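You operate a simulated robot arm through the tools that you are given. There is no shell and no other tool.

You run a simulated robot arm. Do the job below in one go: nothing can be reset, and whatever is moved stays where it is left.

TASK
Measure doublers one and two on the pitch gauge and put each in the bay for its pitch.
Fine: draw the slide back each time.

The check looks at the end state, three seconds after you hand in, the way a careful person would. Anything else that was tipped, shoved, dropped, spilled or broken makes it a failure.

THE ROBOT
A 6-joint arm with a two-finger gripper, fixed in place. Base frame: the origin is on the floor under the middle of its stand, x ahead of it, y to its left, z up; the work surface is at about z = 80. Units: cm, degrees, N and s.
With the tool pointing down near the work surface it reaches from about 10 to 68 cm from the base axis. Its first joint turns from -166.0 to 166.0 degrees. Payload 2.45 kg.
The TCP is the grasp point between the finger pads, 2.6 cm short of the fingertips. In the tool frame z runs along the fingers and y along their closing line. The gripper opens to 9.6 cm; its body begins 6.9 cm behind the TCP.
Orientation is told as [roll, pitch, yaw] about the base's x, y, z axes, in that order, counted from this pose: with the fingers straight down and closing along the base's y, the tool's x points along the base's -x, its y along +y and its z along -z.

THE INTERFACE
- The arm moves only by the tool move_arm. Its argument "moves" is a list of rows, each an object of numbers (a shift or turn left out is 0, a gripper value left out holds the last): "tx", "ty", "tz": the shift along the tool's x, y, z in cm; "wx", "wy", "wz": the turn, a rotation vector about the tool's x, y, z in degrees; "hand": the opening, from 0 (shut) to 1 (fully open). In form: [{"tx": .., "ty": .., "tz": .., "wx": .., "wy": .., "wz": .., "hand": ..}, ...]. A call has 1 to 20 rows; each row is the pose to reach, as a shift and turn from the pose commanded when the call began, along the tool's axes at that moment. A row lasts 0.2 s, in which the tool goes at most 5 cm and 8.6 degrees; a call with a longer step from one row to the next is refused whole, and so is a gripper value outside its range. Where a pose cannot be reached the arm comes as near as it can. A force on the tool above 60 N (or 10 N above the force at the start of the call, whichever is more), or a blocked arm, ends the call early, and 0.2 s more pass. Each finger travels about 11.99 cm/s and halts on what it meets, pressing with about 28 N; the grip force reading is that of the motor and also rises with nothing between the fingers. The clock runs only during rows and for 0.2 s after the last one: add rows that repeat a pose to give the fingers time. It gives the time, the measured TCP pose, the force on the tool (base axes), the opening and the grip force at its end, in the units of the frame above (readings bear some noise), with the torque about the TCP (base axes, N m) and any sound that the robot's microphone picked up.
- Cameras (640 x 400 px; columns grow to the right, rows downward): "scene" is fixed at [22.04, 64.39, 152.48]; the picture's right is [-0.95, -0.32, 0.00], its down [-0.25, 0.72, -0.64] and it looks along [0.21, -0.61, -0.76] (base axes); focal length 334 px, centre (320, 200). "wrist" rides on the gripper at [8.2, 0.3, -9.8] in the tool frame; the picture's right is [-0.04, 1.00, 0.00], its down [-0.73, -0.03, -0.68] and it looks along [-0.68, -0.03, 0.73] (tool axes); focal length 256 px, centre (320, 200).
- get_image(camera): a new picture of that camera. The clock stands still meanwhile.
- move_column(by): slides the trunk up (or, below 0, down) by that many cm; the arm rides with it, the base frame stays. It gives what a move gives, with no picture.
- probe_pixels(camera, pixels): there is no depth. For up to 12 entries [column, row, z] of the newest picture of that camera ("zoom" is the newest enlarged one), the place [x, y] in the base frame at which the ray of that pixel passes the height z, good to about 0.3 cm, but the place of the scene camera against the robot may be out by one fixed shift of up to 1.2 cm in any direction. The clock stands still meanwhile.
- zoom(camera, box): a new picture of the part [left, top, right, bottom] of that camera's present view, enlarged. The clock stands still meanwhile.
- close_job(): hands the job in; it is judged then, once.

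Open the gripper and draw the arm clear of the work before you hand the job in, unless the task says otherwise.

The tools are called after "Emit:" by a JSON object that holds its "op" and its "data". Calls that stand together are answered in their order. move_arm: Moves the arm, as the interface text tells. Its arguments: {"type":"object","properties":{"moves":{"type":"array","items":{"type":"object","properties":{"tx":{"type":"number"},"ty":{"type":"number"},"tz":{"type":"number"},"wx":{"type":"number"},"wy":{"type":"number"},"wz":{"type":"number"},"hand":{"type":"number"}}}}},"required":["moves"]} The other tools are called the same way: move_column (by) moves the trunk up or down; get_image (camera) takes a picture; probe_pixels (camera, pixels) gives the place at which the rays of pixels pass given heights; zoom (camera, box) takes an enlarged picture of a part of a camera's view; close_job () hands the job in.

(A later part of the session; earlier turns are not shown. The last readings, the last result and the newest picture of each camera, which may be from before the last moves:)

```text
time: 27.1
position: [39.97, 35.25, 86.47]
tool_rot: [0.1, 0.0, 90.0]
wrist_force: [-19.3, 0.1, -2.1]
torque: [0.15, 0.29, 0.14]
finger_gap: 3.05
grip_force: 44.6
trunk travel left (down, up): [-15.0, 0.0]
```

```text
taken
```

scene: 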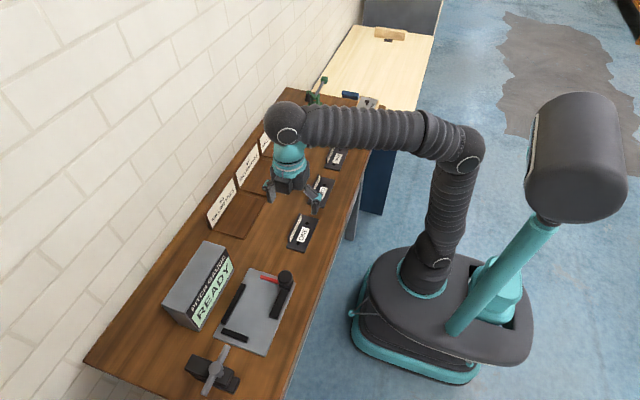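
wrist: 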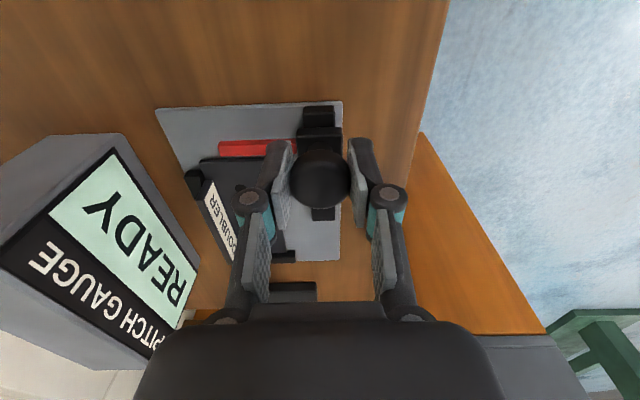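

The knob is held (gap 3.05), with a sideways load of 19 N since I'm slightly off in x. I shift 0.2 toward −x to relieve it, then push the slide +y gently.

Emit:
{"op": "move_arm", "data": {"moves": [{"ty": 0.2}, {"ty": 0.2}, {"ty": 0.2, "tx": -0.4}, {"ty": 0.2, "tx": -0.8}, {"ty": 0.2, "tx": -0.8}]}}

Emit:
{"op": "zoom", "data": {"camera": "scene", "box": [150, 230, 310, 350]}}

Emit:
{"op": "get_image", "data": {"camera": "wrist"}}

```text
time: 28.2
position: [39.97, 35.94, 86.53]
tool_rot: [0.1, 0.0, 89.9]
wrist_force: [-3.6, -0.6, 3.6]
torque: [-0.14, 0.07, -0.06]
finger_gap: 3.0
grip_force: 45.0
trunk travel left (down, up): [-15.0, 0.0]
```

```text
3.33 times, centred on (230, 290) of scene
```

zoom: 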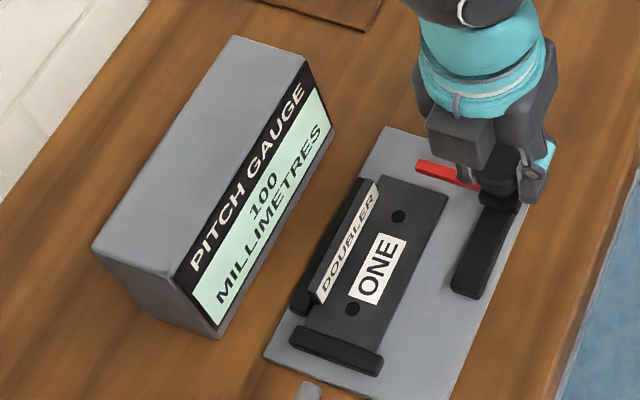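

```text
taken
```

wrist: 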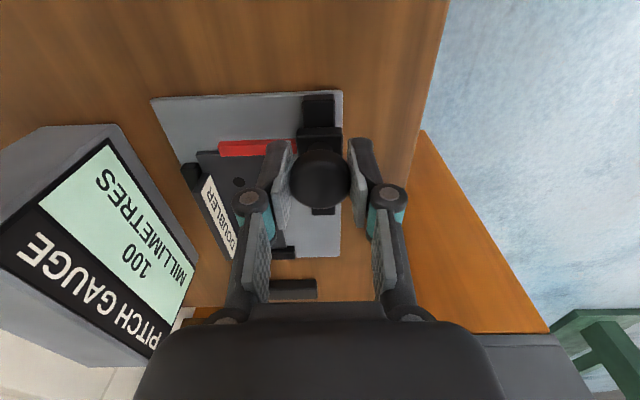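

The display now reads "100 MILLIMETRES" live with the slide. The force is low, so I keep pushing in small steps and watch.

Emit:
{"op": "move_arm", "data": {"moves": [{"tx": -0.3}, {"tx": -0.6}, {"tx": -0.6}]}}

Emit:
{"op": "zoom", "data": {"camera": "scene", "box": [150, 230, 310, 350]}}

Emit:
{"op": "get_image", "data": {"camera": "wrist"}}

```text
time: 29.1
position: [40.08, 36.52, 86.49]
tool_rot: [-0.1, 0.1, 90.0]
wrist_force: [4.8, -0.9, 3.5]
torque: [-0.07, -0.07, -0.07]
finger_gap: 3.0
grip_force: 45.0
trunk travel left (down, up): [-15.0, 0.0]
```

```text
3.33 times, centred on (230, 290) of scene
```

zoom: 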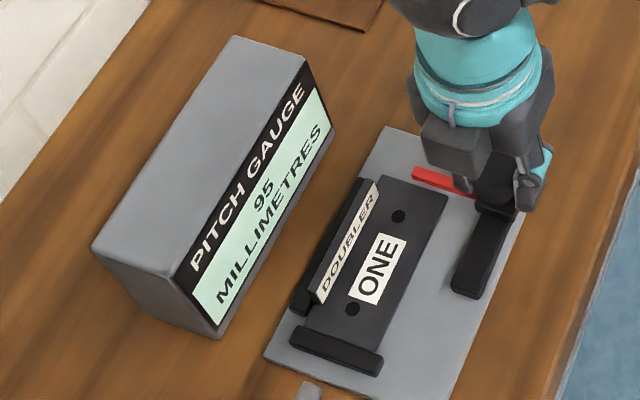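

```text
taken
```

wrist: 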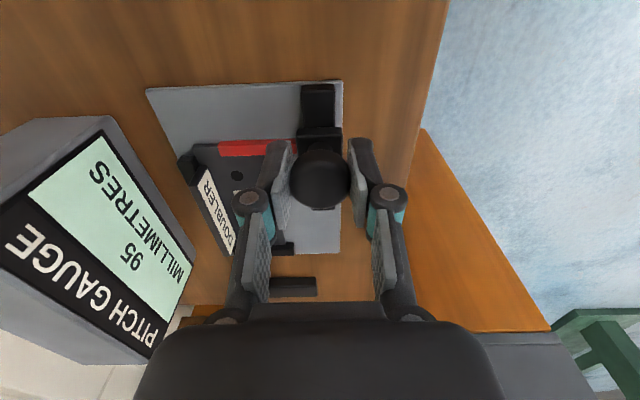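

The reading fell to 95 for 0.6 cm of travel. I zoom on the jaw and doubler end before going on.

Emit:
{"op": "zoom", "data": {"camera": "wrist", "box": [170, 80, 330, 200]}}

Emit:
{"op": "zoom", "data": {"camera": "scene", "box": [230, 265, 310, 325]}}

```text
3.33 times, centred on (250, 140) of wrist
```

zoom: 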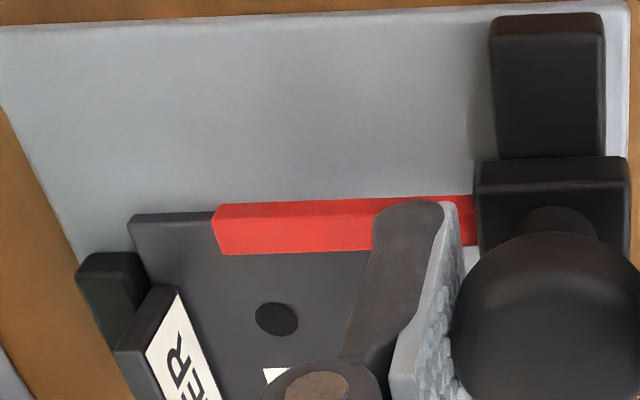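

```text
6.67 times, centred on (270, 295) of scene
```

zoom: 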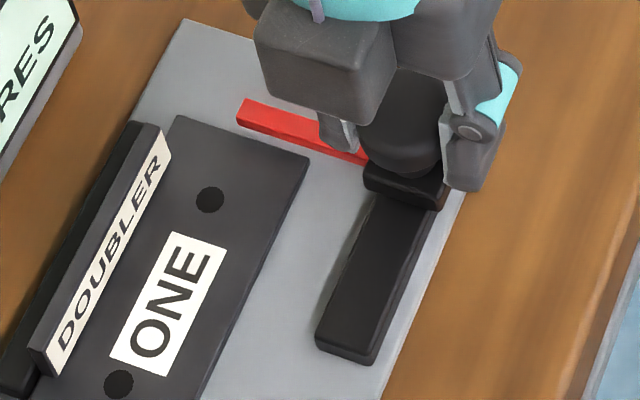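

The jaw is passing above the plate toward the −y hole, with little force. I keep advancing in small steps, watching force and reading.

Emit:
{"op": "move_arm", "data": {"moves": [{"tx": -0.3}, {"tx": -0.6}, {"tx": -0.9}, {"tx": -0.9}]}}

Emit:
{"op": "zoom", "data": {"camera": "scene", "box": [150, 230, 310, 350]}}

Emit:
{"op": "zoom", "data": {"camera": "wrist", "box": [170, 80, 330, 200]}}

```text
time: 30.1
position: [40.05, 37.46, 86.43]
tool_rot: [0.0, 0.1, 89.8]
wrist_force: [10.6, 0.2, 3.7]
torque: [0.18, -0.2, -0.01]
finger_gap: 3.0
grip_force: 45.1
trunk travel left (down, up): [-15.0, 0.0]
```

```text
3.33 times, centred on (230, 290) of scene
```

zoom: 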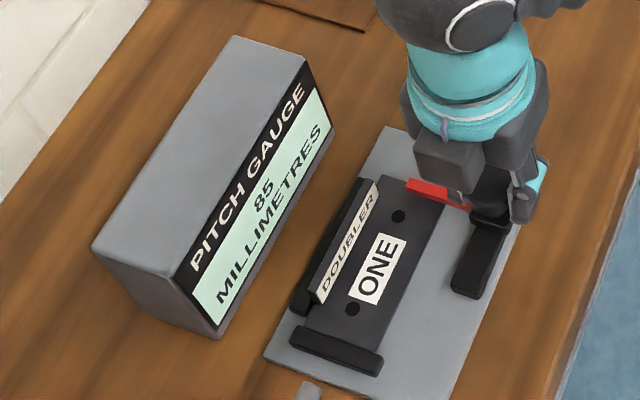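

```text
3.33 times, centred on (250, 140) of wrist
```

zoom: 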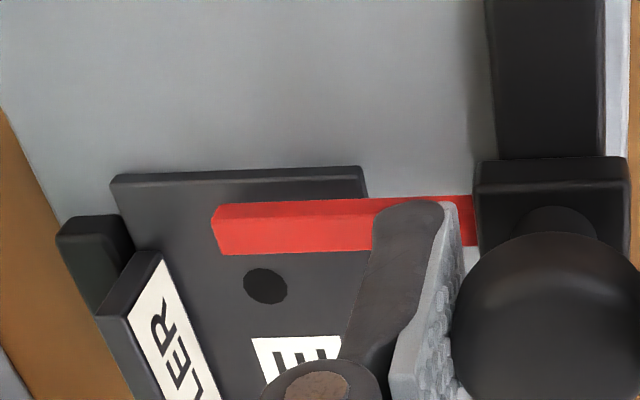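

The reading is 85 and the jaw rides over the plate with no stop; the hole is just ahead of it. I relieve the side load by 0.1 and advance another 1.2 cm.

Emit:
{"op": "move_arm", "data": {"moves": [{"tx": -0.3, "ty": -0.1}, {"tx": -0.6, "ty": -0.1}, {"tx": -0.9, "ty": -0.1}, {"tx": -1.2, "ty": -0.1}, {"tx": -1.2, "ty": -0.1}]}}

Emit:
{"op": "zoom", "data": {"camera": "scene", "box": [150, 230, 310, 350]}}

Emit:
{"op": "zoom", "data": {"camera": "wrist", "box": [170, 80, 330, 200]}}

```text
time: 31.2
position: [39.98, 38.75, 86.36]
tool_rot: [0.0, 0.1, 90.0]
wrist_force: [5.6, -0.2, 3.1]
torque: [-0.01, -0.02, -0.04]
finger_gap: 3.02
grip_force: 45.2
trunk travel left (down, up): [-15.0, 0.0]
```

```text
3.33 times, centred on (230, 290) of scene
```

zoom: 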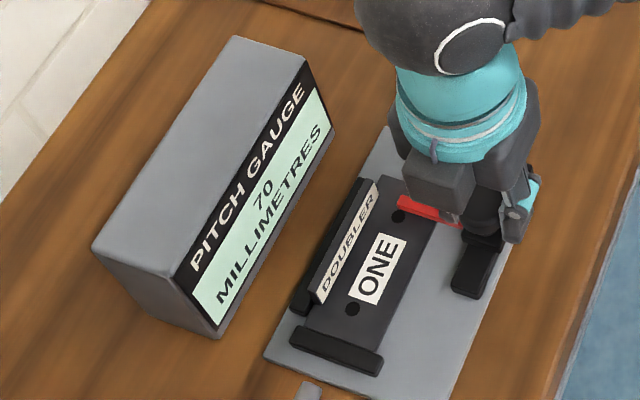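

```text
3.33 times, centred on (250, 140) of wrist
```

zoom: 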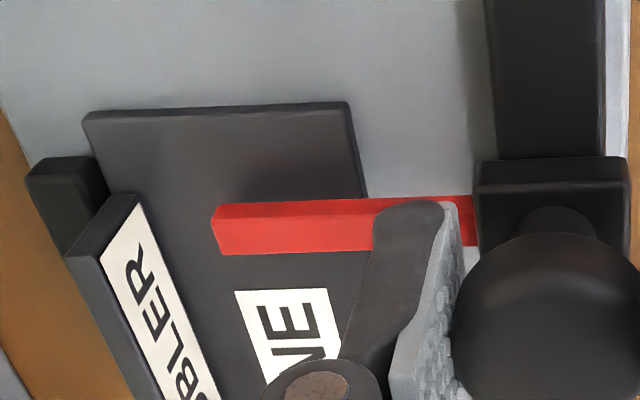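

The reading is 70 with the jaw near the hole; the scene view still shows most of the hole ahead of it. I advance in finer steps and check for a stop or sound.

Emit:
{"op": "move_arm", "data": {"moves": [{"tx": -0.15}, {"tx": -0.3}, {"tx": -0.3}]}}

Emit:
{"op": "zoom", "data": {"camera": "scene", "box": [230, 265, 310, 325]}}

Emit:
{"op": "zoom", "data": {"camera": "scene", "box": [150, 230, 310, 350]}}

Emit:
{"op": "zoom", "data": {"camera": "wrist", "box": [170, 80, 330, 200]}}

```text
time: 32.0
position: [39.96, 39.06, 86.36]
tool_rot: [0.1, 0.0, 90.0]
wrist_force: [-5.1, 3.1, -1.0]
torque: [-0.08, -0.01, 0.12]
finger_gap: 3.02
grip_force: 45.1
trunk travel left (down, up): [-15.0, 0.0]
```

```text
6.67 times, centred on (270, 295) of scene
```

zoom: 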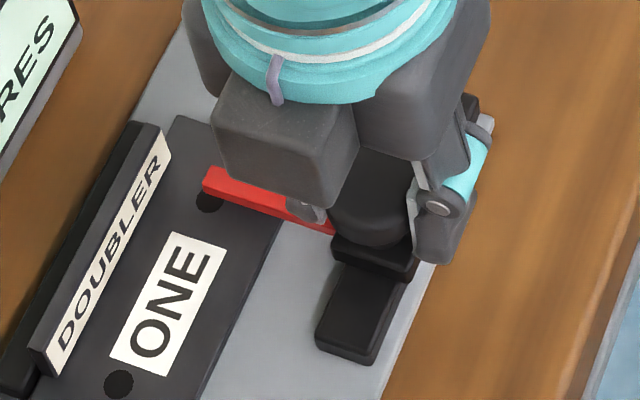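

```text
3.33 times, centred on (230, 290) of scene
```

zoom: 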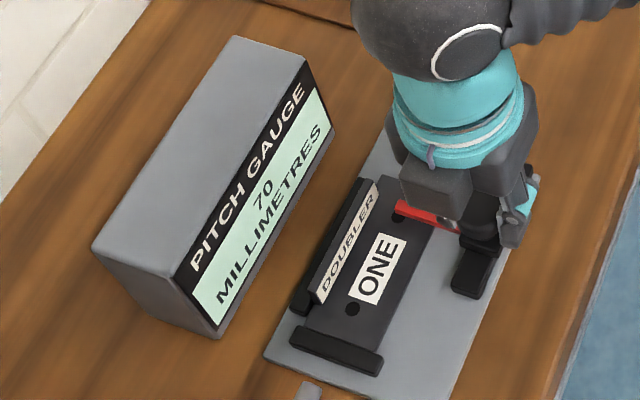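

```text
3.33 times, centred on (250, 140) of wrist
```

zoom: 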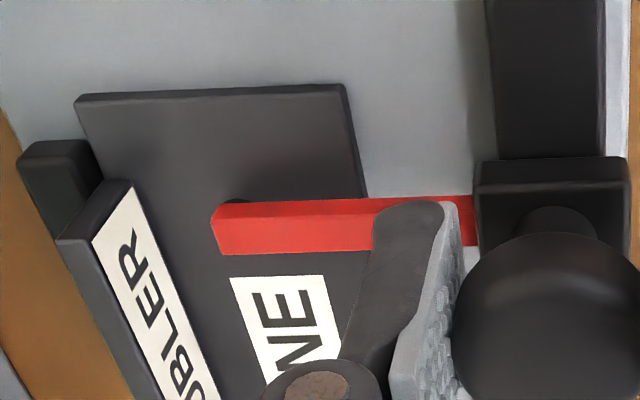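

The reading holds at 70, and from both sides part of the hole shows: my rays put the jaw centre about 0.45 short of the hole centre. I advance 0.45 and look again.

Emit:
{"op": "move_arm", "data": {"moves": [{"tx": -0.15}, {"tx": -0.3}, {"tx": -0.45}, {"tx": -0.45}]}}

Emit:
{"op": "zoom", "data": {"camera": "scene", "box": [230, 265, 310, 325]}}

Emit:
{"op": "zoom", "data": {"camera": "scene", "box": [150, 230, 310, 350]}}

Emit:
{"op": "zoom", "data": {"camera": "wrist", "box": [170, 80, 330, 200]}}

```text
time: 33.0
position: [40.01, 39.45, 86.32]
tool_rot: [0.1, 0.0, 89.9]
wrist_force: [-2.0, -0.6, -5.0]
torque: [-0.13, -0.06, 0.02]
finger_gap: 3.07
grip_force: 45.6
trunk travel left (down, up): [-15.0, 0.0]
```

```text
6.67 times, centred on (270, 295) of scene
```

zoom: 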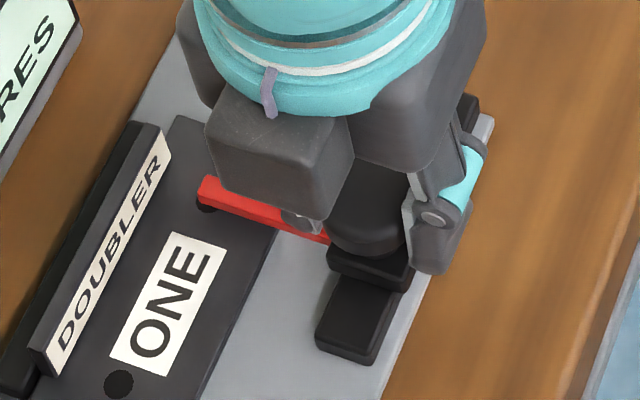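

```text
3.33 times, centred on (230, 290) of scene
```

zoom: 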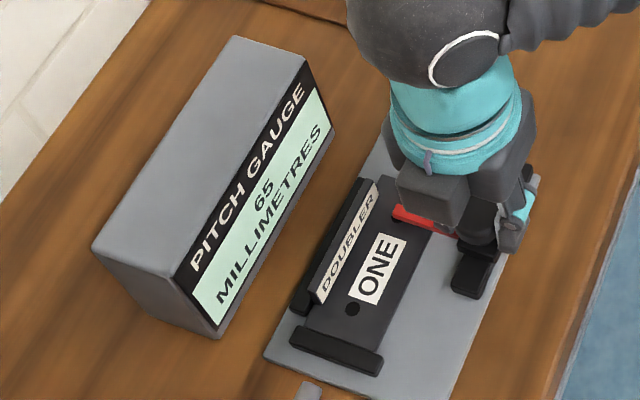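

```text
3.33 times, centred on (250, 140) of wrist
```

zoom: 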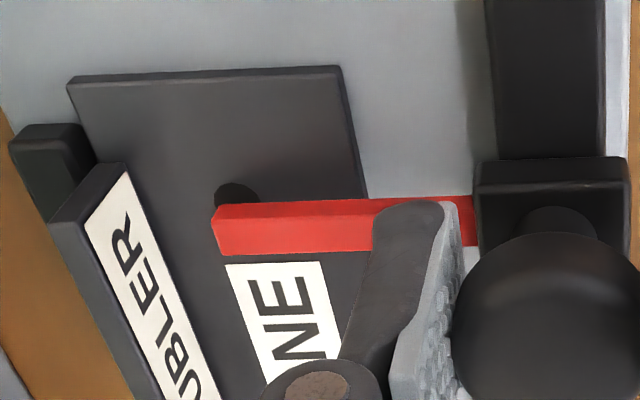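

The display reads 65 MILLIMETRES with the jaw over the hole. To check the alignment without parallax I release the knob, lift clear, and turn the tool back so the camera looks along x at the jaw's y.

Emit:
{"op": "move_arm", "data": {"moves": [{"hand": 0.55}, {"hand": 0.55}, {"tz": -1.5}, {"tz": -3.5}, {"tz": -6}, {"tz": -6.5}]}}

Emit:
{"op": "move_arm", "data": {"moves": [{"ty": 0.8, "wz": 8.2}, {"ty": 1.6, "wz": 16.4}, {"ty": 2.4, "wz": 24.6}, {"ty": 3.2, "wz": 32.8}, {"ty": 4, "wz": 41}, {"ty": 4.8, "wz": 49.2}, {"ty": 5.6, "wz": 57.4}, {"ty": 6.4, "wz": 65.6}, {"ty": 7.2, "wz": 73.8}, {"ty": 8, "wz": 82}, {"ty": 8.5, "wz": 90}, {"ty": 8.5, "wz": 90}]}}

Emit:
{"op": "get_image", "data": {"camera": "wrist"}}

Emit:
{"op": "zoom", "data": {"camera": "scene", "box": [150, 230, 310, 350]}}

```text
time: 34.5
position: [39.8, 39.58, 93.01]
tool_rot: [-0.1, 0.0, 90.0]
wrist_force: [0.4, -0.4, 0.7]
torque: [-0.02, -0.01, 0.0]
finger_gap: 5.27
grip_force: 0.1
trunk travel left (down, up): [-15.0, 0.0]
```

```text
time: 37.0
position: [31.52, 39.5, 92.94]
tool_rot: [0.0, 0.0, 0.0]
wrist_force: [0.1, 0.2, -0.1]
torque: [-0.01, 0.01, 0.03]
finger_gap: 5.3
grip_force: 0.1
trunk travel left (down, up): [-15.0, 0.0]
```

```text
taken
```

wrist: 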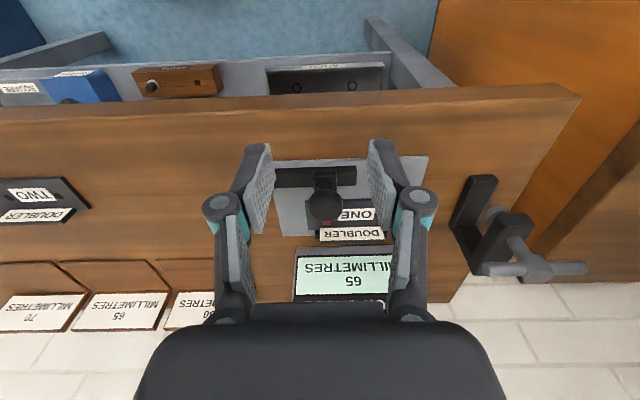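

```text
3.33 times, centred on (230, 290) of scene
```

zoom: 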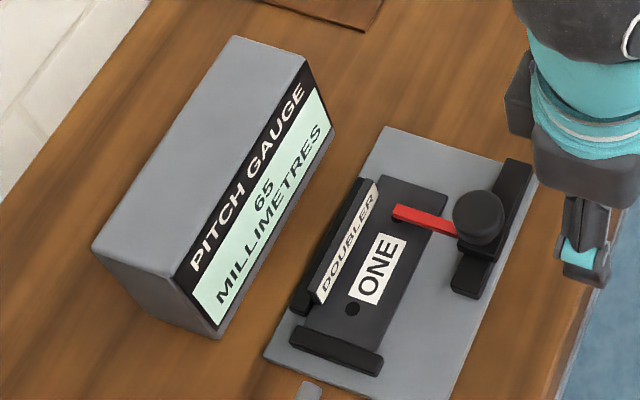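

The slide holds at 65. I zoom the wrist view on the jaw tip.

Emit:
{"op": "zoom", "data": {"camera": "wrist", "box": [265, 150, 425, 250]}}

Emit:
{"op": "zoom", "data": {"camera": "scene", "box": [235, 275, 285, 315]}}

```text
4.00 times, centred on (345, 200) of wrist
```

zoom: 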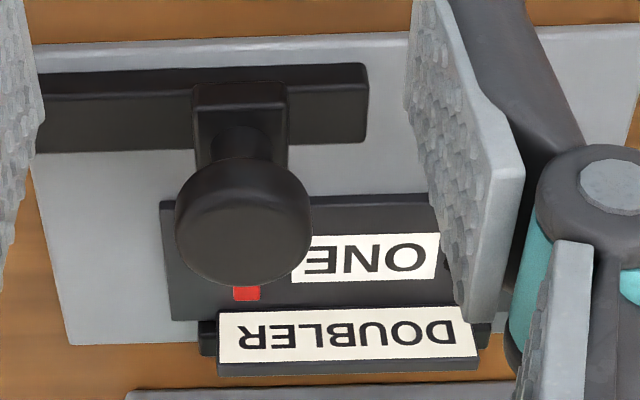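

```text
10.00 times, centred on (260, 295) of scene
```

zoom: 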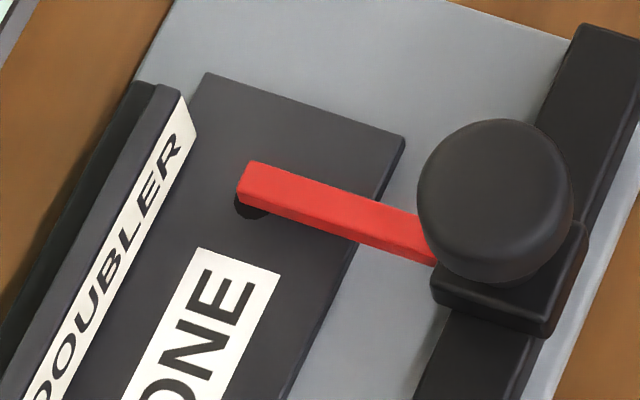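

The knob hides the hole from here. I move the tool 11 cm forward so the camera looks down past the knob onto the jaw tip.

Emit:
{"op": "move_arm", "data": {"moves": [{"tx": -3}, {"tx": -6}, {"tx": -9}, {"tx": -11}, {"tx": -11}]}}

Emit:
{"op": "get_image", "data": {"camera": "wrist"}}

Emit:
{"op": "zoom", "data": {"camera": "wrist", "box": [270, 90, 370, 160]}}

```text
time: 38.2
position: [42.66, 39.45, 92.86]
tool_rot: [-0.1, -0.1, 0.0]
wrist_force: [0.4, 0.0, -0.7]
torque: [-0.01, -0.01, 0.02]
finger_gap: 5.27
grip_force: 0.0
trunk travel left (down, up): [-15.0, 0.0]
```

```text
taken
```

wrist: 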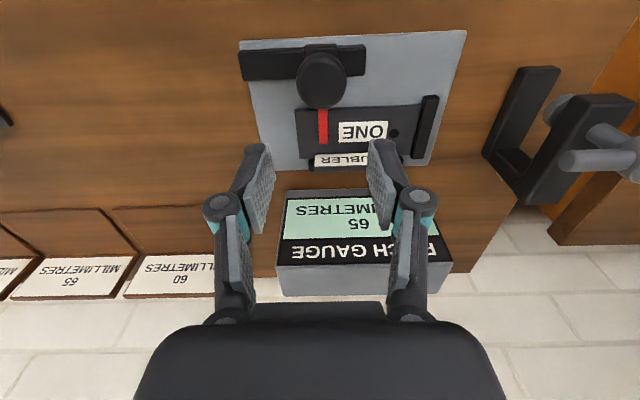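

```text
5.71 times, centred on (320, 125) of wrist
```

zoom: 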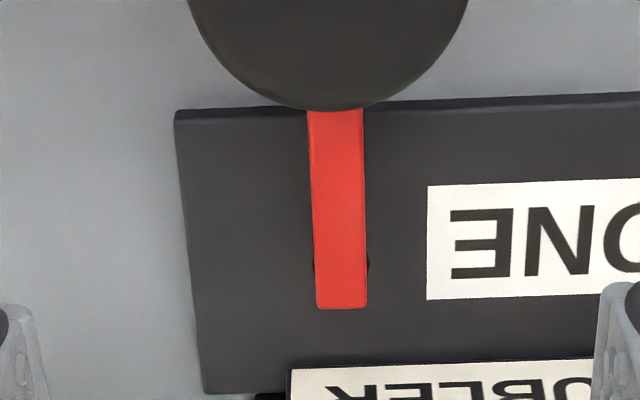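

The hole shows equally on both sides of the jaw (columns 313 and 368, centre 341 vs jaw 340.5), so ONE's pitch is 65 mm. Now I go down over the knob to draw the slide back, fingers either side along y.

Emit:
{"op": "move_arm", "data": {"moves": [{"tx": 1.5, "ty": -0.05, "tz": 0.5}, {"tx": 2.7, "ty": -0.05, "tz": 1.5}, {"tx": 2.7, "ty": -0.05, "tz": 3.5}, {"tx": 2.7, "ty": -0.05, "tz": 5.5}, {"tx": 2.7, "ty": -0.05, "tz": 6.4}, {"tx": 2.7, "ty": -0.05, "tz": 6.4}]}}

Emit:
{"op": "get_image", "data": {"camera": "wrist"}}

Emit:
{"op": "zoom", "data": {"camera": "scene", "box": [230, 250, 310, 330]}}

```text
time: 39.6
position: [39.62, 39.45, 86.54]
tool_rot: [-0.1, 0.0, 0.0]
wrist_force: [0.3, -0.6, 0.8]
torque: [-0.01, 0.0, 0.0]
finger_gap: 5.29
grip_force: 0.0
trunk travel left (down, up): [-15.0, 0.0]
```

```text
taken
```

wrist: 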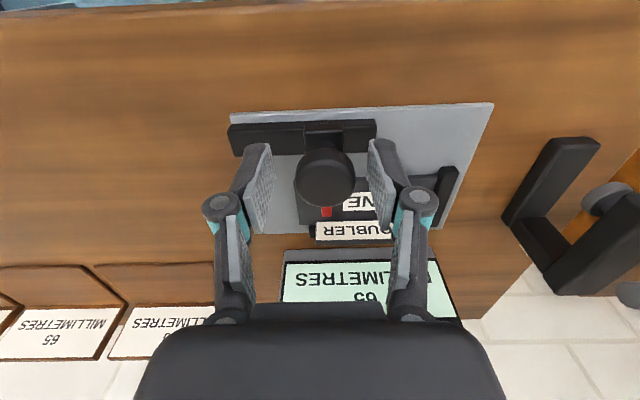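

```text
5.00 times, centred on (270, 290) of scene
```

zoom: 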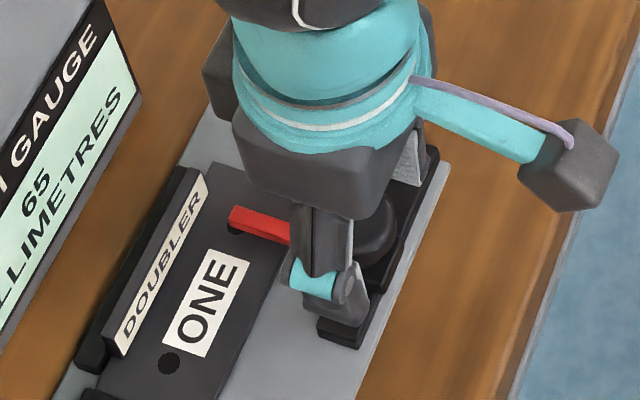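

The knob sits between the fingers (column 325). I close and draw the slide back toward −y.

Emit:
{"op": "move_arm", "data": {"moves": [{"hand": 0.35}, {"hand": 0.26}, {"hand": 0.26}, {"ty": -0.5}, {"ty": -1.1}, {"ty": -1.7}, {"ty": -2.3}, {"ty": -2.9}, {"ty": -3.5}, {"ty": -3.5}]}}

Emit:
{"op": "zoom", "data": {"camera": "scene", "box": [150, 230, 310, 350]}}

```text
time: 41.9
position: [39.7, 35.91, 86.61]
tool_rot: [0.0, 0.1, -0.1]
wrist_force: [-17.9, 0.7, 0.4]
torque: [0.03, 0.04, 0.11]
finger_gap: 3.05
grip_force: 45.5
trunk travel left (down, up): [-15.0, 0.0]
```

```text
3.33 times, centred on (230, 290) of scene
```

zoom: 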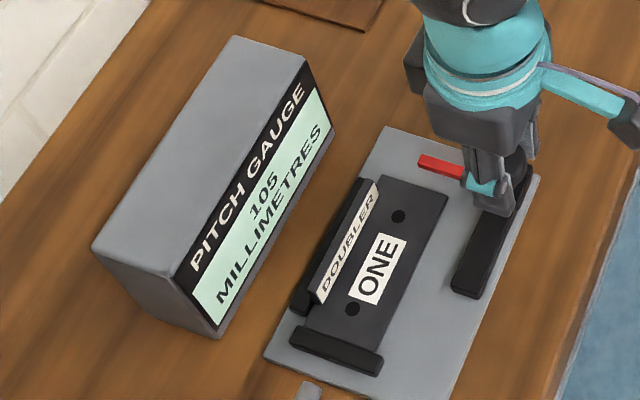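

The reading is 105; a bit more to home. I relieve the x load and keep drawing back in small steps until READY or the stop.

Emit:
{"op": "move_arm", "data": {"moves": [{"tx": 0.15}, {"tx": 0.15, "ty": -0.25}, {"tx": 0.15, "ty": -0.5}, {"tx": 0.15, "ty": -0.5}]}}

Emit:
{"op": "zoom", "data": {"camera": "scene", "box": [150, 230, 310, 350]}}

```text
time: 42.9
position: [39.76, 35.52, 86.55]
tool_rot: [0.1, -0.1, 0.1]
wrist_force: [1.7, 9.5, 8.0]
torque: [0.27, -0.07, 0.0]
finger_gap: 3.0
grip_force: 45.1
trunk travel left (down, up): [-15.0, 0.0]
```

```text
3.33 times, centred on (230, 290) of scene
```

zoom: 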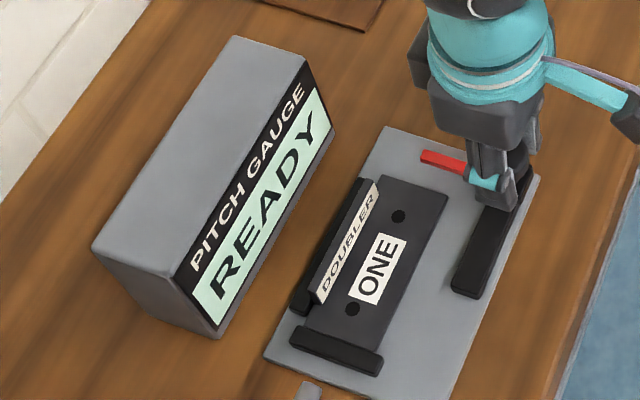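

READY again with 9.5 N against the stop, so the slide is home. I ease off, release the knob and lift clear.

Emit:
{"op": "move_arm", "data": {"moves": [{"ty": 0.1}, {"ty": 0.1, "hand": 0.55}, {"ty": 0.1, "hand": 0.55}, {"ty": 0.1, "tz": -1.5, "hand": 0.55}, {"ty": 0.1, "tz": -3.5, "hand": 0.55}, {"ty": 0.1, "tz": -6, "hand": 0.55}, {"ty": 0.1, "tz": -6, "hand": 0.55}]}}

Emit:
{"op": "move_arm", "data": {"moves": [{"ty": 0.5, "wz": -8.2}, {"ty": 1, "wz": -16.4}, {"ty": 1.5, "wz": -24.6}, {"ty": 2, "wz": -32.8}, {"ty": 2.5, "wz": -41}, {"ty": 3, "wz": -49.2}, {"ty": 3.5, "wz": -57.4}, {"ty": 4, "wz": -65.6}, {"ty": 4.3, "tx": -1, "wz": -73.8}, {"ty": 4.3, "tx": -2, "wz": -82}, {"ty": 4.3, "tx": -3, "wz": -90}, {"ty": 4.3, "tx": -3, "wz": -90, "hand": 0.3}]}}

Emit:
{"op": "get_image", "data": {"camera": "wrist"}}

Emit:
{"op": "zoom", "data": {"camera": "scene", "box": [150, 230, 310, 350]}}

```text
time: 44.5
position: [39.65, 35.59, 92.73]
tool_rot: [0.0, 0.0, 0.0]
wrist_force: [1.2, 0.2, 0.4]
torque: [0.02, 0.01, 0.01]
finger_gap: 5.29
grip_force: 0.1
trunk travel left (down, up): [-15.0, 0.0]
```

```text
time: 47.0
position: [42.7, 39.76, 92.65]
tool_rot: [0.0, 0.0, 90.1]
wrist_force: [0.5, -0.9, 0.2]
torque: [-0.01, 0.02, -0.01]
finger_gap: 2.88
grip_force: 0.1
trunk travel left (down, up): [-15.0, 0.0]
```

```text
taken
```

wrist: 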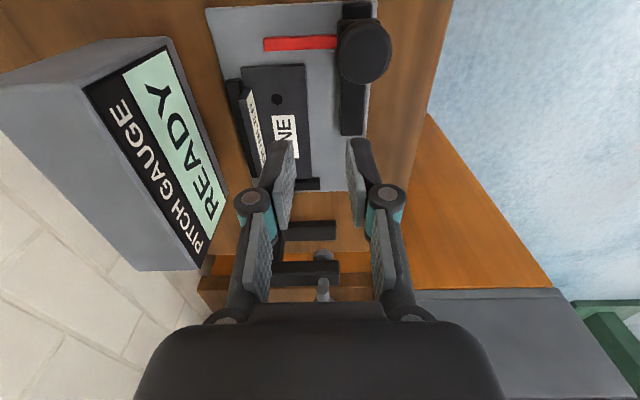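

```text
3.33 times, centred on (230, 290) of scene
```

zoom: 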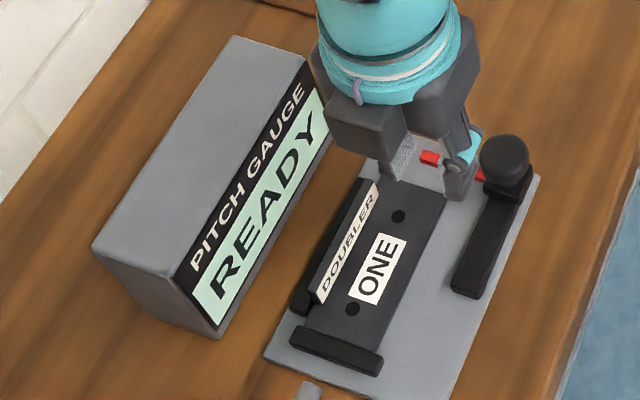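

The gauge is READY and ONE undisturbed. I move above its lip at (48.55, 42.77) and descend with the fingers straddling it.

Emit:
{"op": "move_arm", "data": {"moves": [{"ty": -1.5, "tx": -0.8, "tz": 1.2}, {"ty": -3, "tx": -1.5, "tz": 2.6}, {"ty": -4.5, "tx": -2.2, "tz": 4.2}, {"ty": -5.9, "tx": -2.9, "tz": 5.3, "hand": 0.24}, {"ty": -5.9, "tx": -2.9, "tz": 5.3, "hand": 0.24}, {"ty": -5.9, "tx": -2.9, "tz": 5.3, "hand": 0.24}]}}

Emit:
{"op": "get_image", "data": {"camera": "wrist"}}

```text
time: 48.5
position: [48.66, 42.69, 87.15]
tool_rot: [0.0, 0.1, 90.0]
wrist_force: [0.9, 0.5, 0.0]
torque: [0.02, -0.01, -0.01]
finger_gap: 2.32
grip_force: 0.0
trunk travel left (down, up): [-15.0, 0.0]
```

```text
taken
```

wrist: 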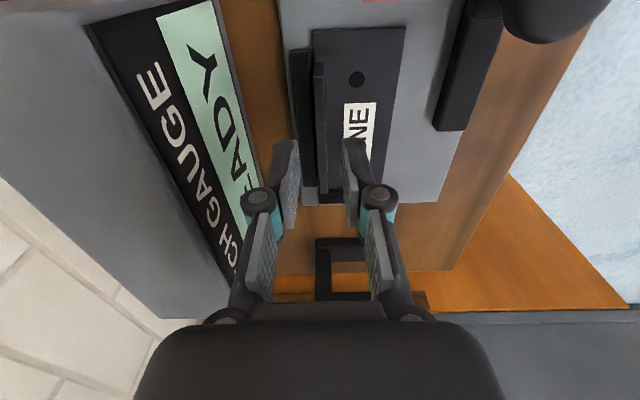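

The lip (column 320) lies midway between the fingers. I descend 2.4 cm and close.

Emit:
{"op": "move_arm", "data": {"moves": [{"tz": 1}, {"tz": 2}, {"tz": 2.4}, {"tz": 2.4, "hand": 0.24}, {"tz": 2.4, "hand": 0.1}, {"tz": 2.4, "hand": 0.0}, {"tz": 2.4, "hand": 0.0}, {"tz": 2.4, "hand": 0.0}]}}

```text
time: 50.2
position: [48.44, 42.75, 84.78]
tool_rot: [0.1, -0.1, 90.1]
wrist_force: [0.1, -0.3, 0.4]
torque: [0.04, -0.02, 0.04]
finger_gap: 0.62
grip_force: 27.5
trunk travel left (down, up): [-15.0, 0.0]
```

ONE is held (gap 0.62, 27.5 N). I lift it out of the nest and carry it back along x≈48.5 toward lower y, clear of the knob and jaw.

Emit:
{"op": "move_arm", "data": {"moves": [{"tz": -0.8, "tx": 0.1, "ty": 0.1}, {"tz": -1.6, "tx": 0.1, "ty": 0.1}, {"tz": -2.5, "tx": 0.1, "ty": 0.1}, {"tz": -2.5, "tx": 2}, {"tz": -2.5, "tx": 4.5}, {"tz": -2.5, "tx": 7.5}, {"tz": -2.7, "tx": 10.5}, {"tz": -3, "tx": 13.5}, {"tz": -3.2, "tx": 16.5}, {"tz": -3.2, "tx": 19.5}, {"tz": -3.2, "tx": 22}, {"tz": -3.2, "tx": 22}]}}

Emit:
{"op": "get_image", "data": {"camera": "scene"}}

Emit:
{"op": "get_image", "data": {"camera": "wrist"}}

```text
time: 52.9
position: [48.56, 20.57, 87.89]
tool_rot: [0.0, 0.1, 89.9]
wrist_force: [-0.7, 0.4, -2.5]
torque: [0.0, -0.03, -0.02]
finger_gap: 0.61
grip_force: 27.8
trunk travel left (down, up): [-15.0, 0.0]
```

```text
taken
```

scene: 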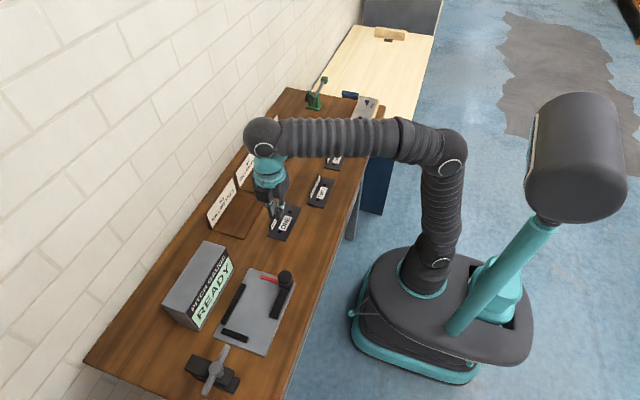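

```text
taken
```

wrist: 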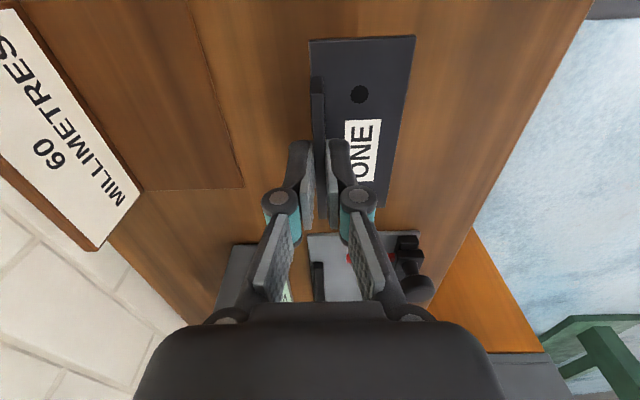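

I carry ONE on toward the 65 bay centre: to about (61.3, 5.2), staying at z≈88.

Emit:
{"op": "move_arm", "data": {"moves": [{"tx": 2, "ty": -1.5}, {"tx": 4.5, "ty": -3}, {"tx": 7, "ty": -4.5}, {"tx": 9.5, "ty": -6}, {"tx": 12, "ty": -7.5}, {"tx": 14.2, "ty": -9}, {"tx": 15.4, "ty": -10.5}, {"tx": 15.4, "ty": -11}, {"tx": 15.4, "ty": -11}]}}

Emit:
{"op": "get_image", "data": {"camera": "wrist"}}

Emit:
{"op": "zoom", "data": {"camera": "scene", "box": [190, 120, 330, 250]}}

```text
time: 54.9
position: [59.53, 5.28, 88.05]
tool_rot: [0.0, 0.0, 90.0]
wrist_force: [0.9, 0.4, -2.7]
torque: [0.0, -0.08, -0.01]
finger_gap: 0.6
grip_force: 28.1
trunk travel left (down, up): [-15.0, 0.0]
```

```text
taken
```

wrist: 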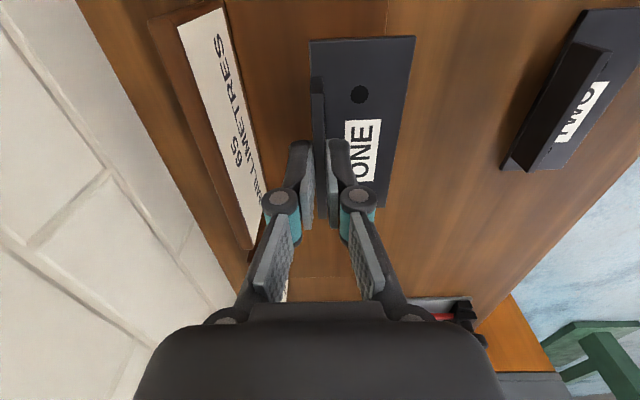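

```text
3.08 times, centred on (260, 185) of scene
```

zoom: 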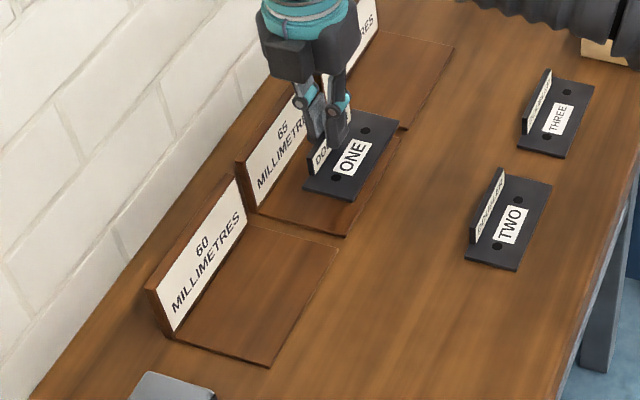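

ONE is over the 65 bay with its sign base at x≈64.6 (top z≈86.3). I move 1.6 cm further in and lower, slowing near the floor.

Emit:
{"op": "move_arm", "data": {"moves": [{"ty": -0.8}, {"ty": -1.5}, {"ty": -1.5, "tz": 0.8}, {"ty": -1.5, "tz": 1.8}, {"ty": -1.5, "tz": 2.6}, {"ty": -1.5, "tz": 2.6}]}}

Emit:
{"op": "get_image", "data": {"camera": "wrist"}}

Emit:
{"op": "zoom", "data": {"camera": "scene", "box": [210, 130, 310, 220]}}

```text
time: 56.2
position: [61.0, 5.2, 85.53]
tool_rot: [0.0, 0.0, 90.0]
wrist_force: [0.2, 0.2, -2.5]
torque: [0.01, -0.07, 0.0]
finger_gap: 0.59
grip_force: 28.0
trunk travel left (down, up): [-15.0, 0.0]
```

```text
taken
```

wrist: 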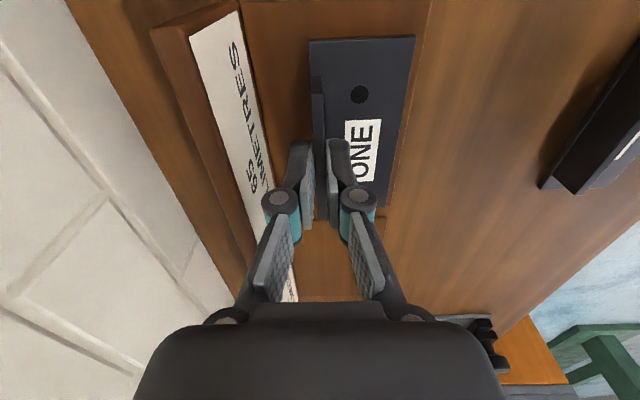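

```text
4.44 times, centred on (260, 175) of scene
```

zoom: 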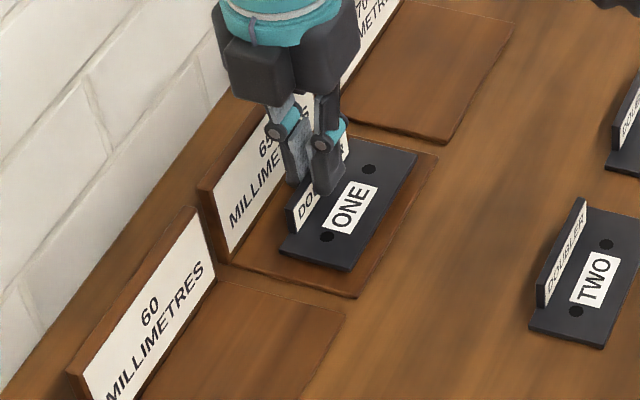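

ONE is fully inside the bay outline. I lower in small steps until it takes weight.

Emit:
{"op": "move_arm", "data": {"moves": [{"tz": 0.3}, {"tz": 0.6}, {"tz": 0.75}, {"tz": 0.75}]}}

Emit:
{"op": "move_arm", "data": {"moves": [{"tz": 0.1}, {"tz": 0.2}, {"tz": 0.2}]}}

```text
time: 57.2
position: [61.04, 5.3, 84.63]
tool_rot: [0.0, 0.0, 90.0]
wrist_force: [1.8, 0.7, 2.3]
torque: [-0.04, 0.0, 0.06]
finger_gap: 0.61
grip_force: 28.0
trunk travel left (down, up): [-15.0, 0.0]
```

```text
time: 58.0
position: [60.94, 5.28, 84.63]
tool_rot: [-0.2, -0.2, 90.0]
wrist_force: [4.1, 0.7, 24.3]
torque: [-0.02, -0.12, -0.01]
finger_gap: 0.62
grip_force: 28.1
trunk travel left (down, up): [-15.0, 0.0]
```

The floor carries it now (24 N up). I take back the pressure, open and lift away.

Emit:
{"op": "move_arm", "data": {"moves": [{"tz": -0.2}, {"tz": -0.2, "hand": 0.2}, {"tz": -0.2, "hand": 0.2}, {"tz": -0.9, "hand": 0.2}, {"tz": -2, "hand": 0.2}, {"tz": -3.3, "hand": 0.2}, {"tz": -4.2, "hand": 0.2}, {"tz": -4.2, "hand": 0.2}]}}

Emit:
{"op": "get_image", "data": {"camera": "wrist"}}

Emit:
{"op": "zoom", "data": {"camera": "scene", "box": [210, 130, 310, 220]}}

```text
time: 59.9
position: [61.09, 5.34, 88.69]
tool_rot: [0.0, 0.0, 90.0]
wrist_force: [1.0, 0.3, -0.1]
torque: [-0.01, 0.0, 0.0]
finger_gap: 1.93
grip_force: 0.1
trunk travel left (down, up): [-15.0, 0.0]
```

```text
taken
```

wrist: 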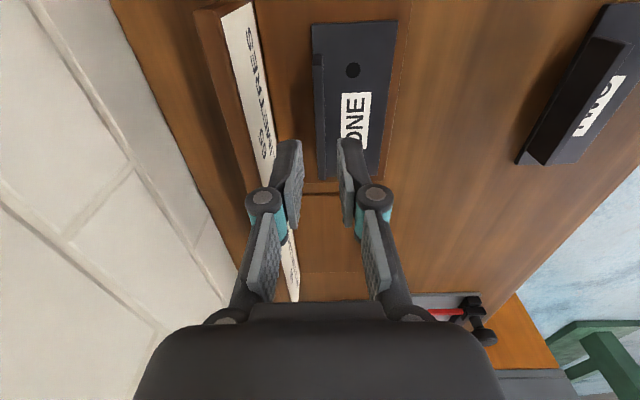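

```text
4.44 times, centred on (260, 175) of scene
```

zoom: 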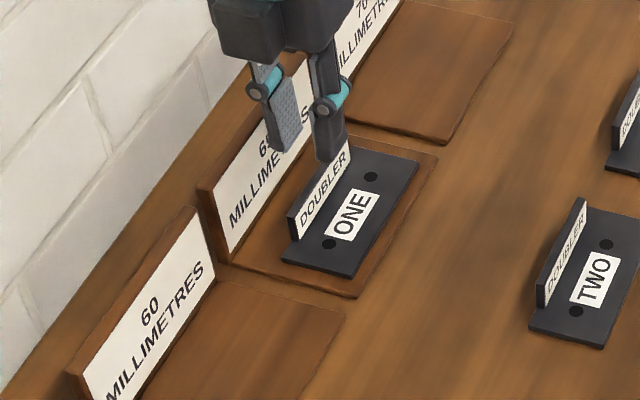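

ONE lies flat inside the 65 bay. Now I move over doubler TWO (about x 44, y 5) for a close look.

Emit:
{"op": "move_arm", "data": {"moves": [{"ty": 2.5, "tz": -1}, {"ty": 6, "tz": -2}, {"ty": 9.5, "tz": -3.3}, {"ty": 13, "tz": -3.3}, {"ty": 16, "tz": -3.3, "hand": 0.4}, {"ty": 17.1, "tx": 0.2, "tz": -3.3, "hand": 0.4}, {"ty": 17.1, "tx": 0.2, "tz": -3.3, "hand": 0.4}]}}

Emit:
{"op": "get_image", "data": {"camera": "wrist"}}

Emit:
{"op": "zoom", "data": {"camera": "wrist", "box": [260, 0, 420, 160]}}

```text
time: 61.5
position: [44.07, 5.19, 92.03]
tool_rot: [0.0, 0.0, 90.0]
wrist_force: [0.1, 0.9, 0.0]
torque: [0.0, 0.0, 0.0]
finger_gap: 3.84
grip_force: 0.0
trunk travel left (down, up): [-15.0, 0.0]
```

```text
taken
```

wrist: 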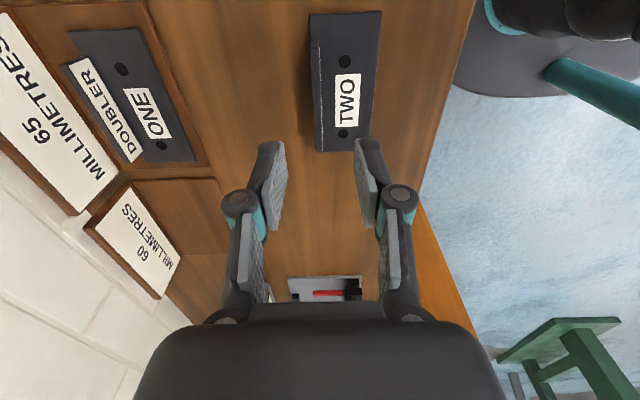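

```text
2.50 times, centred on (340, 80) of wrist
```

zoom: 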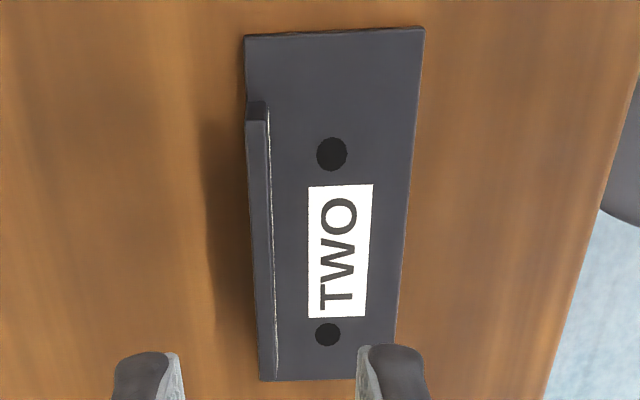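

Emit:
{"op": "probe_pixels", "data": {"camera": "zoom", "pixels": [[246, 122, 82.5], [266, 122, 82.5], [259, 378, 82.5], [276, 378, 82.5], [424, 28, 80.4], [392, 344, 80.4], [245, 38, 80.4], [260, 380, 80.4], [331, 155, 80.4], [328, 334, 80.4]]}}

```text
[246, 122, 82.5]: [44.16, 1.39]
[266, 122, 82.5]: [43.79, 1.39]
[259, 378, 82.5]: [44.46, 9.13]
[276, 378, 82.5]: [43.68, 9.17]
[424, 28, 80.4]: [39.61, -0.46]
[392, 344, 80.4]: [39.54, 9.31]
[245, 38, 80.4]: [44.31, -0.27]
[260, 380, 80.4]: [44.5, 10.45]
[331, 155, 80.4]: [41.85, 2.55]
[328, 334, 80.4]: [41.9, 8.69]
```

TWO's lip is centred near (44.05, 5.2) with holes at y 2.55 and 8.69. I descend so the tips sit at z≈81.65, then close on the lip.

Emit:
{"op": "move_arm", "data": {"moves": [{"tx": 0.1, "tz": 2, "hand": 0.4}, {"tx": 0.1, "tz": 4, "hand": 0.4}, {"tx": 0.1, "tz": 6, "hand": 0.4}, {"tx": 0.1, "tz": 7.3, "hand": 0.4}, {"tx": 0.1, "tz": 7.75, "hand": 0.3}, {"tx": 0.1, "tz": 7.75, "hand": 0.2}, {"tx": 0.1, "tz": 7.75, "hand": 0.1}, {"tx": 0.1, "tz": 7.75, "hand": 0}, {"tx": 0.1, "tz": 7.75, "hand": 0}, {"tx": 0.1, "tz": 7.75, "hand": 0}]}}

Emit:
{"op": "zoom", "data": {"camera": "scene", "box": [270, 150, 370, 220]}}

Emit:
{"op": "get_image", "data": {"camera": "wrist"}}

```text
time: 63.6
position: [44.04, 5.06, 84.02]
tool_rot: [-0.1, 0.1, 90.1]
wrist_force: [-0.8, -0.1, 0.1]
torque: [0.04, 0.0, 0.04]
finger_gap: 0.59
grip_force: 28.3
trunk travel left (down, up): [-15.0, 0.0]
```

```text
5.71 times, centred on (320, 185) of scene
```

zoom: 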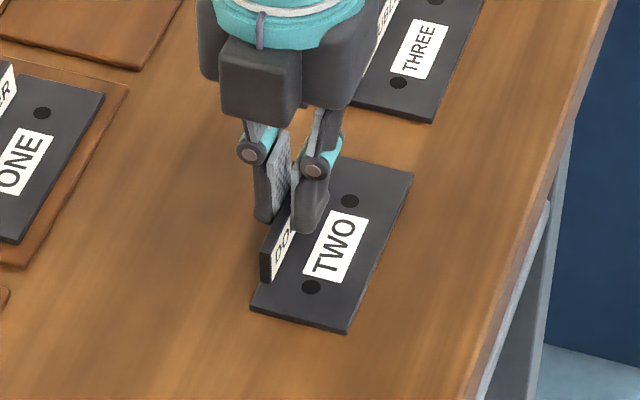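

```text
taken
```

wrist: 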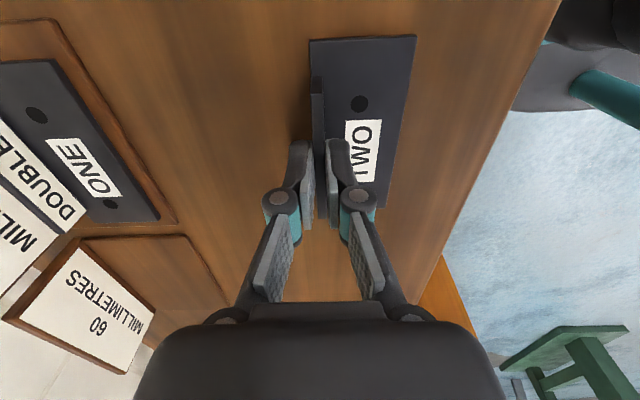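

TWO is gripped but about 0.2 lower than I held ONE. I open slightly, raise 0.25 and regrip to keep clear of the long fence later.

Emit:
{"op": "move_arm", "data": {"moves": [{"hand": 0.15}, {"hand": 0.15}, {"hand": 0.15, "tz": -0.25}, {"hand": 0.15, "tz": -0.25}, {"hand": 0.0, "tz": -0.25}, {"hand": 0.0, "tz": -0.25}, {"hand": 0.0, "tz": -0.25}]}}

```text
time: 65.2
position: [44.04, 5.01, 84.41]
tool_rot: [-0.1, 0.0, 90.0]
wrist_force: [0.8, -0.9, -0.1]
torque: [-0.05, -0.01, 0.0]
finger_gap: 0.6
grip_force: 27.7
trunk travel left (down, up): [-15.0, 0.0]
```

TWO is held at z 84.4. I lift 3.3 cm and carry it along to the gauge at x≈47.8, y≈41.6.

Emit:
{"op": "move_arm", "data": {"moves": [{"tz": -1}, {"tz": -2.2}, {"tz": -3.3}, {"ty": -1.5, "tz": -3.3, "tx": -2}, {"ty": -3, "tz": -3.3, "tx": -5}, {"ty": -3.8, "tz": -3.3, "tx": -8}, {"ty": -3.8, "tz": -3.3, "tx": -11.5}, {"ty": -3.8, "tz": -3.3, "tx": -15}, {"ty": -3.8, "tz": -3.3, "tx": -18.5}, {"ty": -3.8, "tz": -3.3, "tx": -22}, {"ty": -3.8, "tz": -3.3, "tx": -25.5}, {"ty": -3.8, "tz": -3.3, "tx": -29}, {"ty": -3.8, "tz": -3.3, "tx": -32}, {"ty": -3.8, "tz": -3.3, "tx": -34.5}, {"ty": -3.8, "tz": -3.3, "tx": -36.2}, {"ty": -3.8, "tz": -3.3, "tx": -36.6}, {"ty": -3.8, "tz": -3.3, "tx": -36.6}]}}

Emit:
{"op": "get_image", "data": {"camera": "wrist"}}

Emit:
{"op": "zoom", "data": {"camera": "scene", "box": [150, 230, 310, 350]}}

```text
time: 68.8
position: [47.64, 41.66, 87.87]
tool_rot: [0.0, 0.0, 89.9]
wrist_force: [0.9, 1.2, -3.1]
torque: [-0.02, -0.02, 0.0]
finger_gap: 0.58
grip_force: 27.8
trunk travel left (down, up): [-15.0, 0.0]
```

```text
taken
```

wrist: 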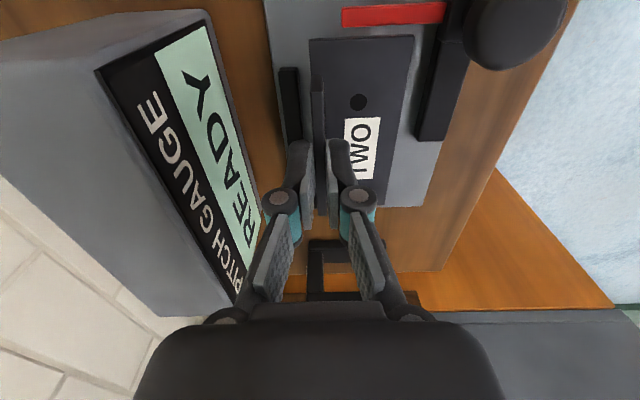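

```text
3.33 times, centred on (230, 290) of scene
```

zoom: 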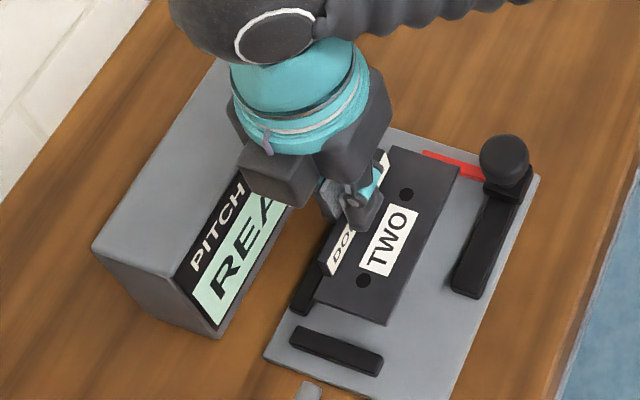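

TWO hangs over the nest in the same place as ONE did. I lower it to about 0.3 above the plate and ease it toward the long fence.

Emit:
{"op": "move_arm", "data": {"moves": [{"tz": 1}, {"tz": 2}, {"tz": 2.6}, {"tz": 2.7}, {"tz": 2.7, "ty": -0.3}, {"tz": 2.7, "ty": -0.6}, {"tz": 2.7, "ty": -0.8}, {"tz": 2.7, "ty": -0.8}]}}

Emit:
{"op": "zoom", "data": {"camera": "scene", "box": [190, 260, 310, 350]}}

```text
time: 70.7
position: [48.44, 41.58, 85.0]
tool_rot: [-0.1, -0.1, 90.1]
wrist_force: [-1.0, 0.7, 0.0]
torque: [0.09, 0.05, 0.04]
finger_gap: 0.61
grip_force: 27.9
trunk travel left (down, up): [-15.0, 0.0]
```

```text
4.44 times, centred on (250, 305) of scene
```

zoom: 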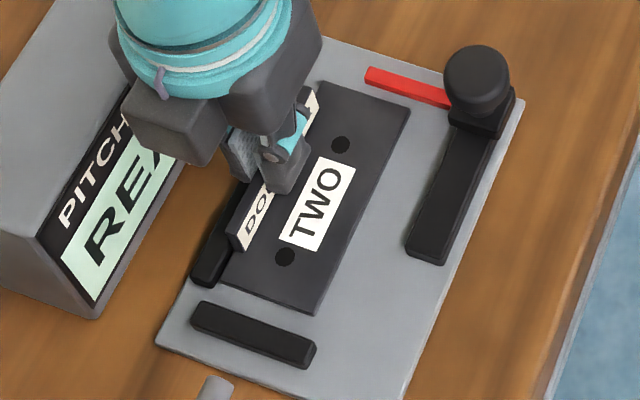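

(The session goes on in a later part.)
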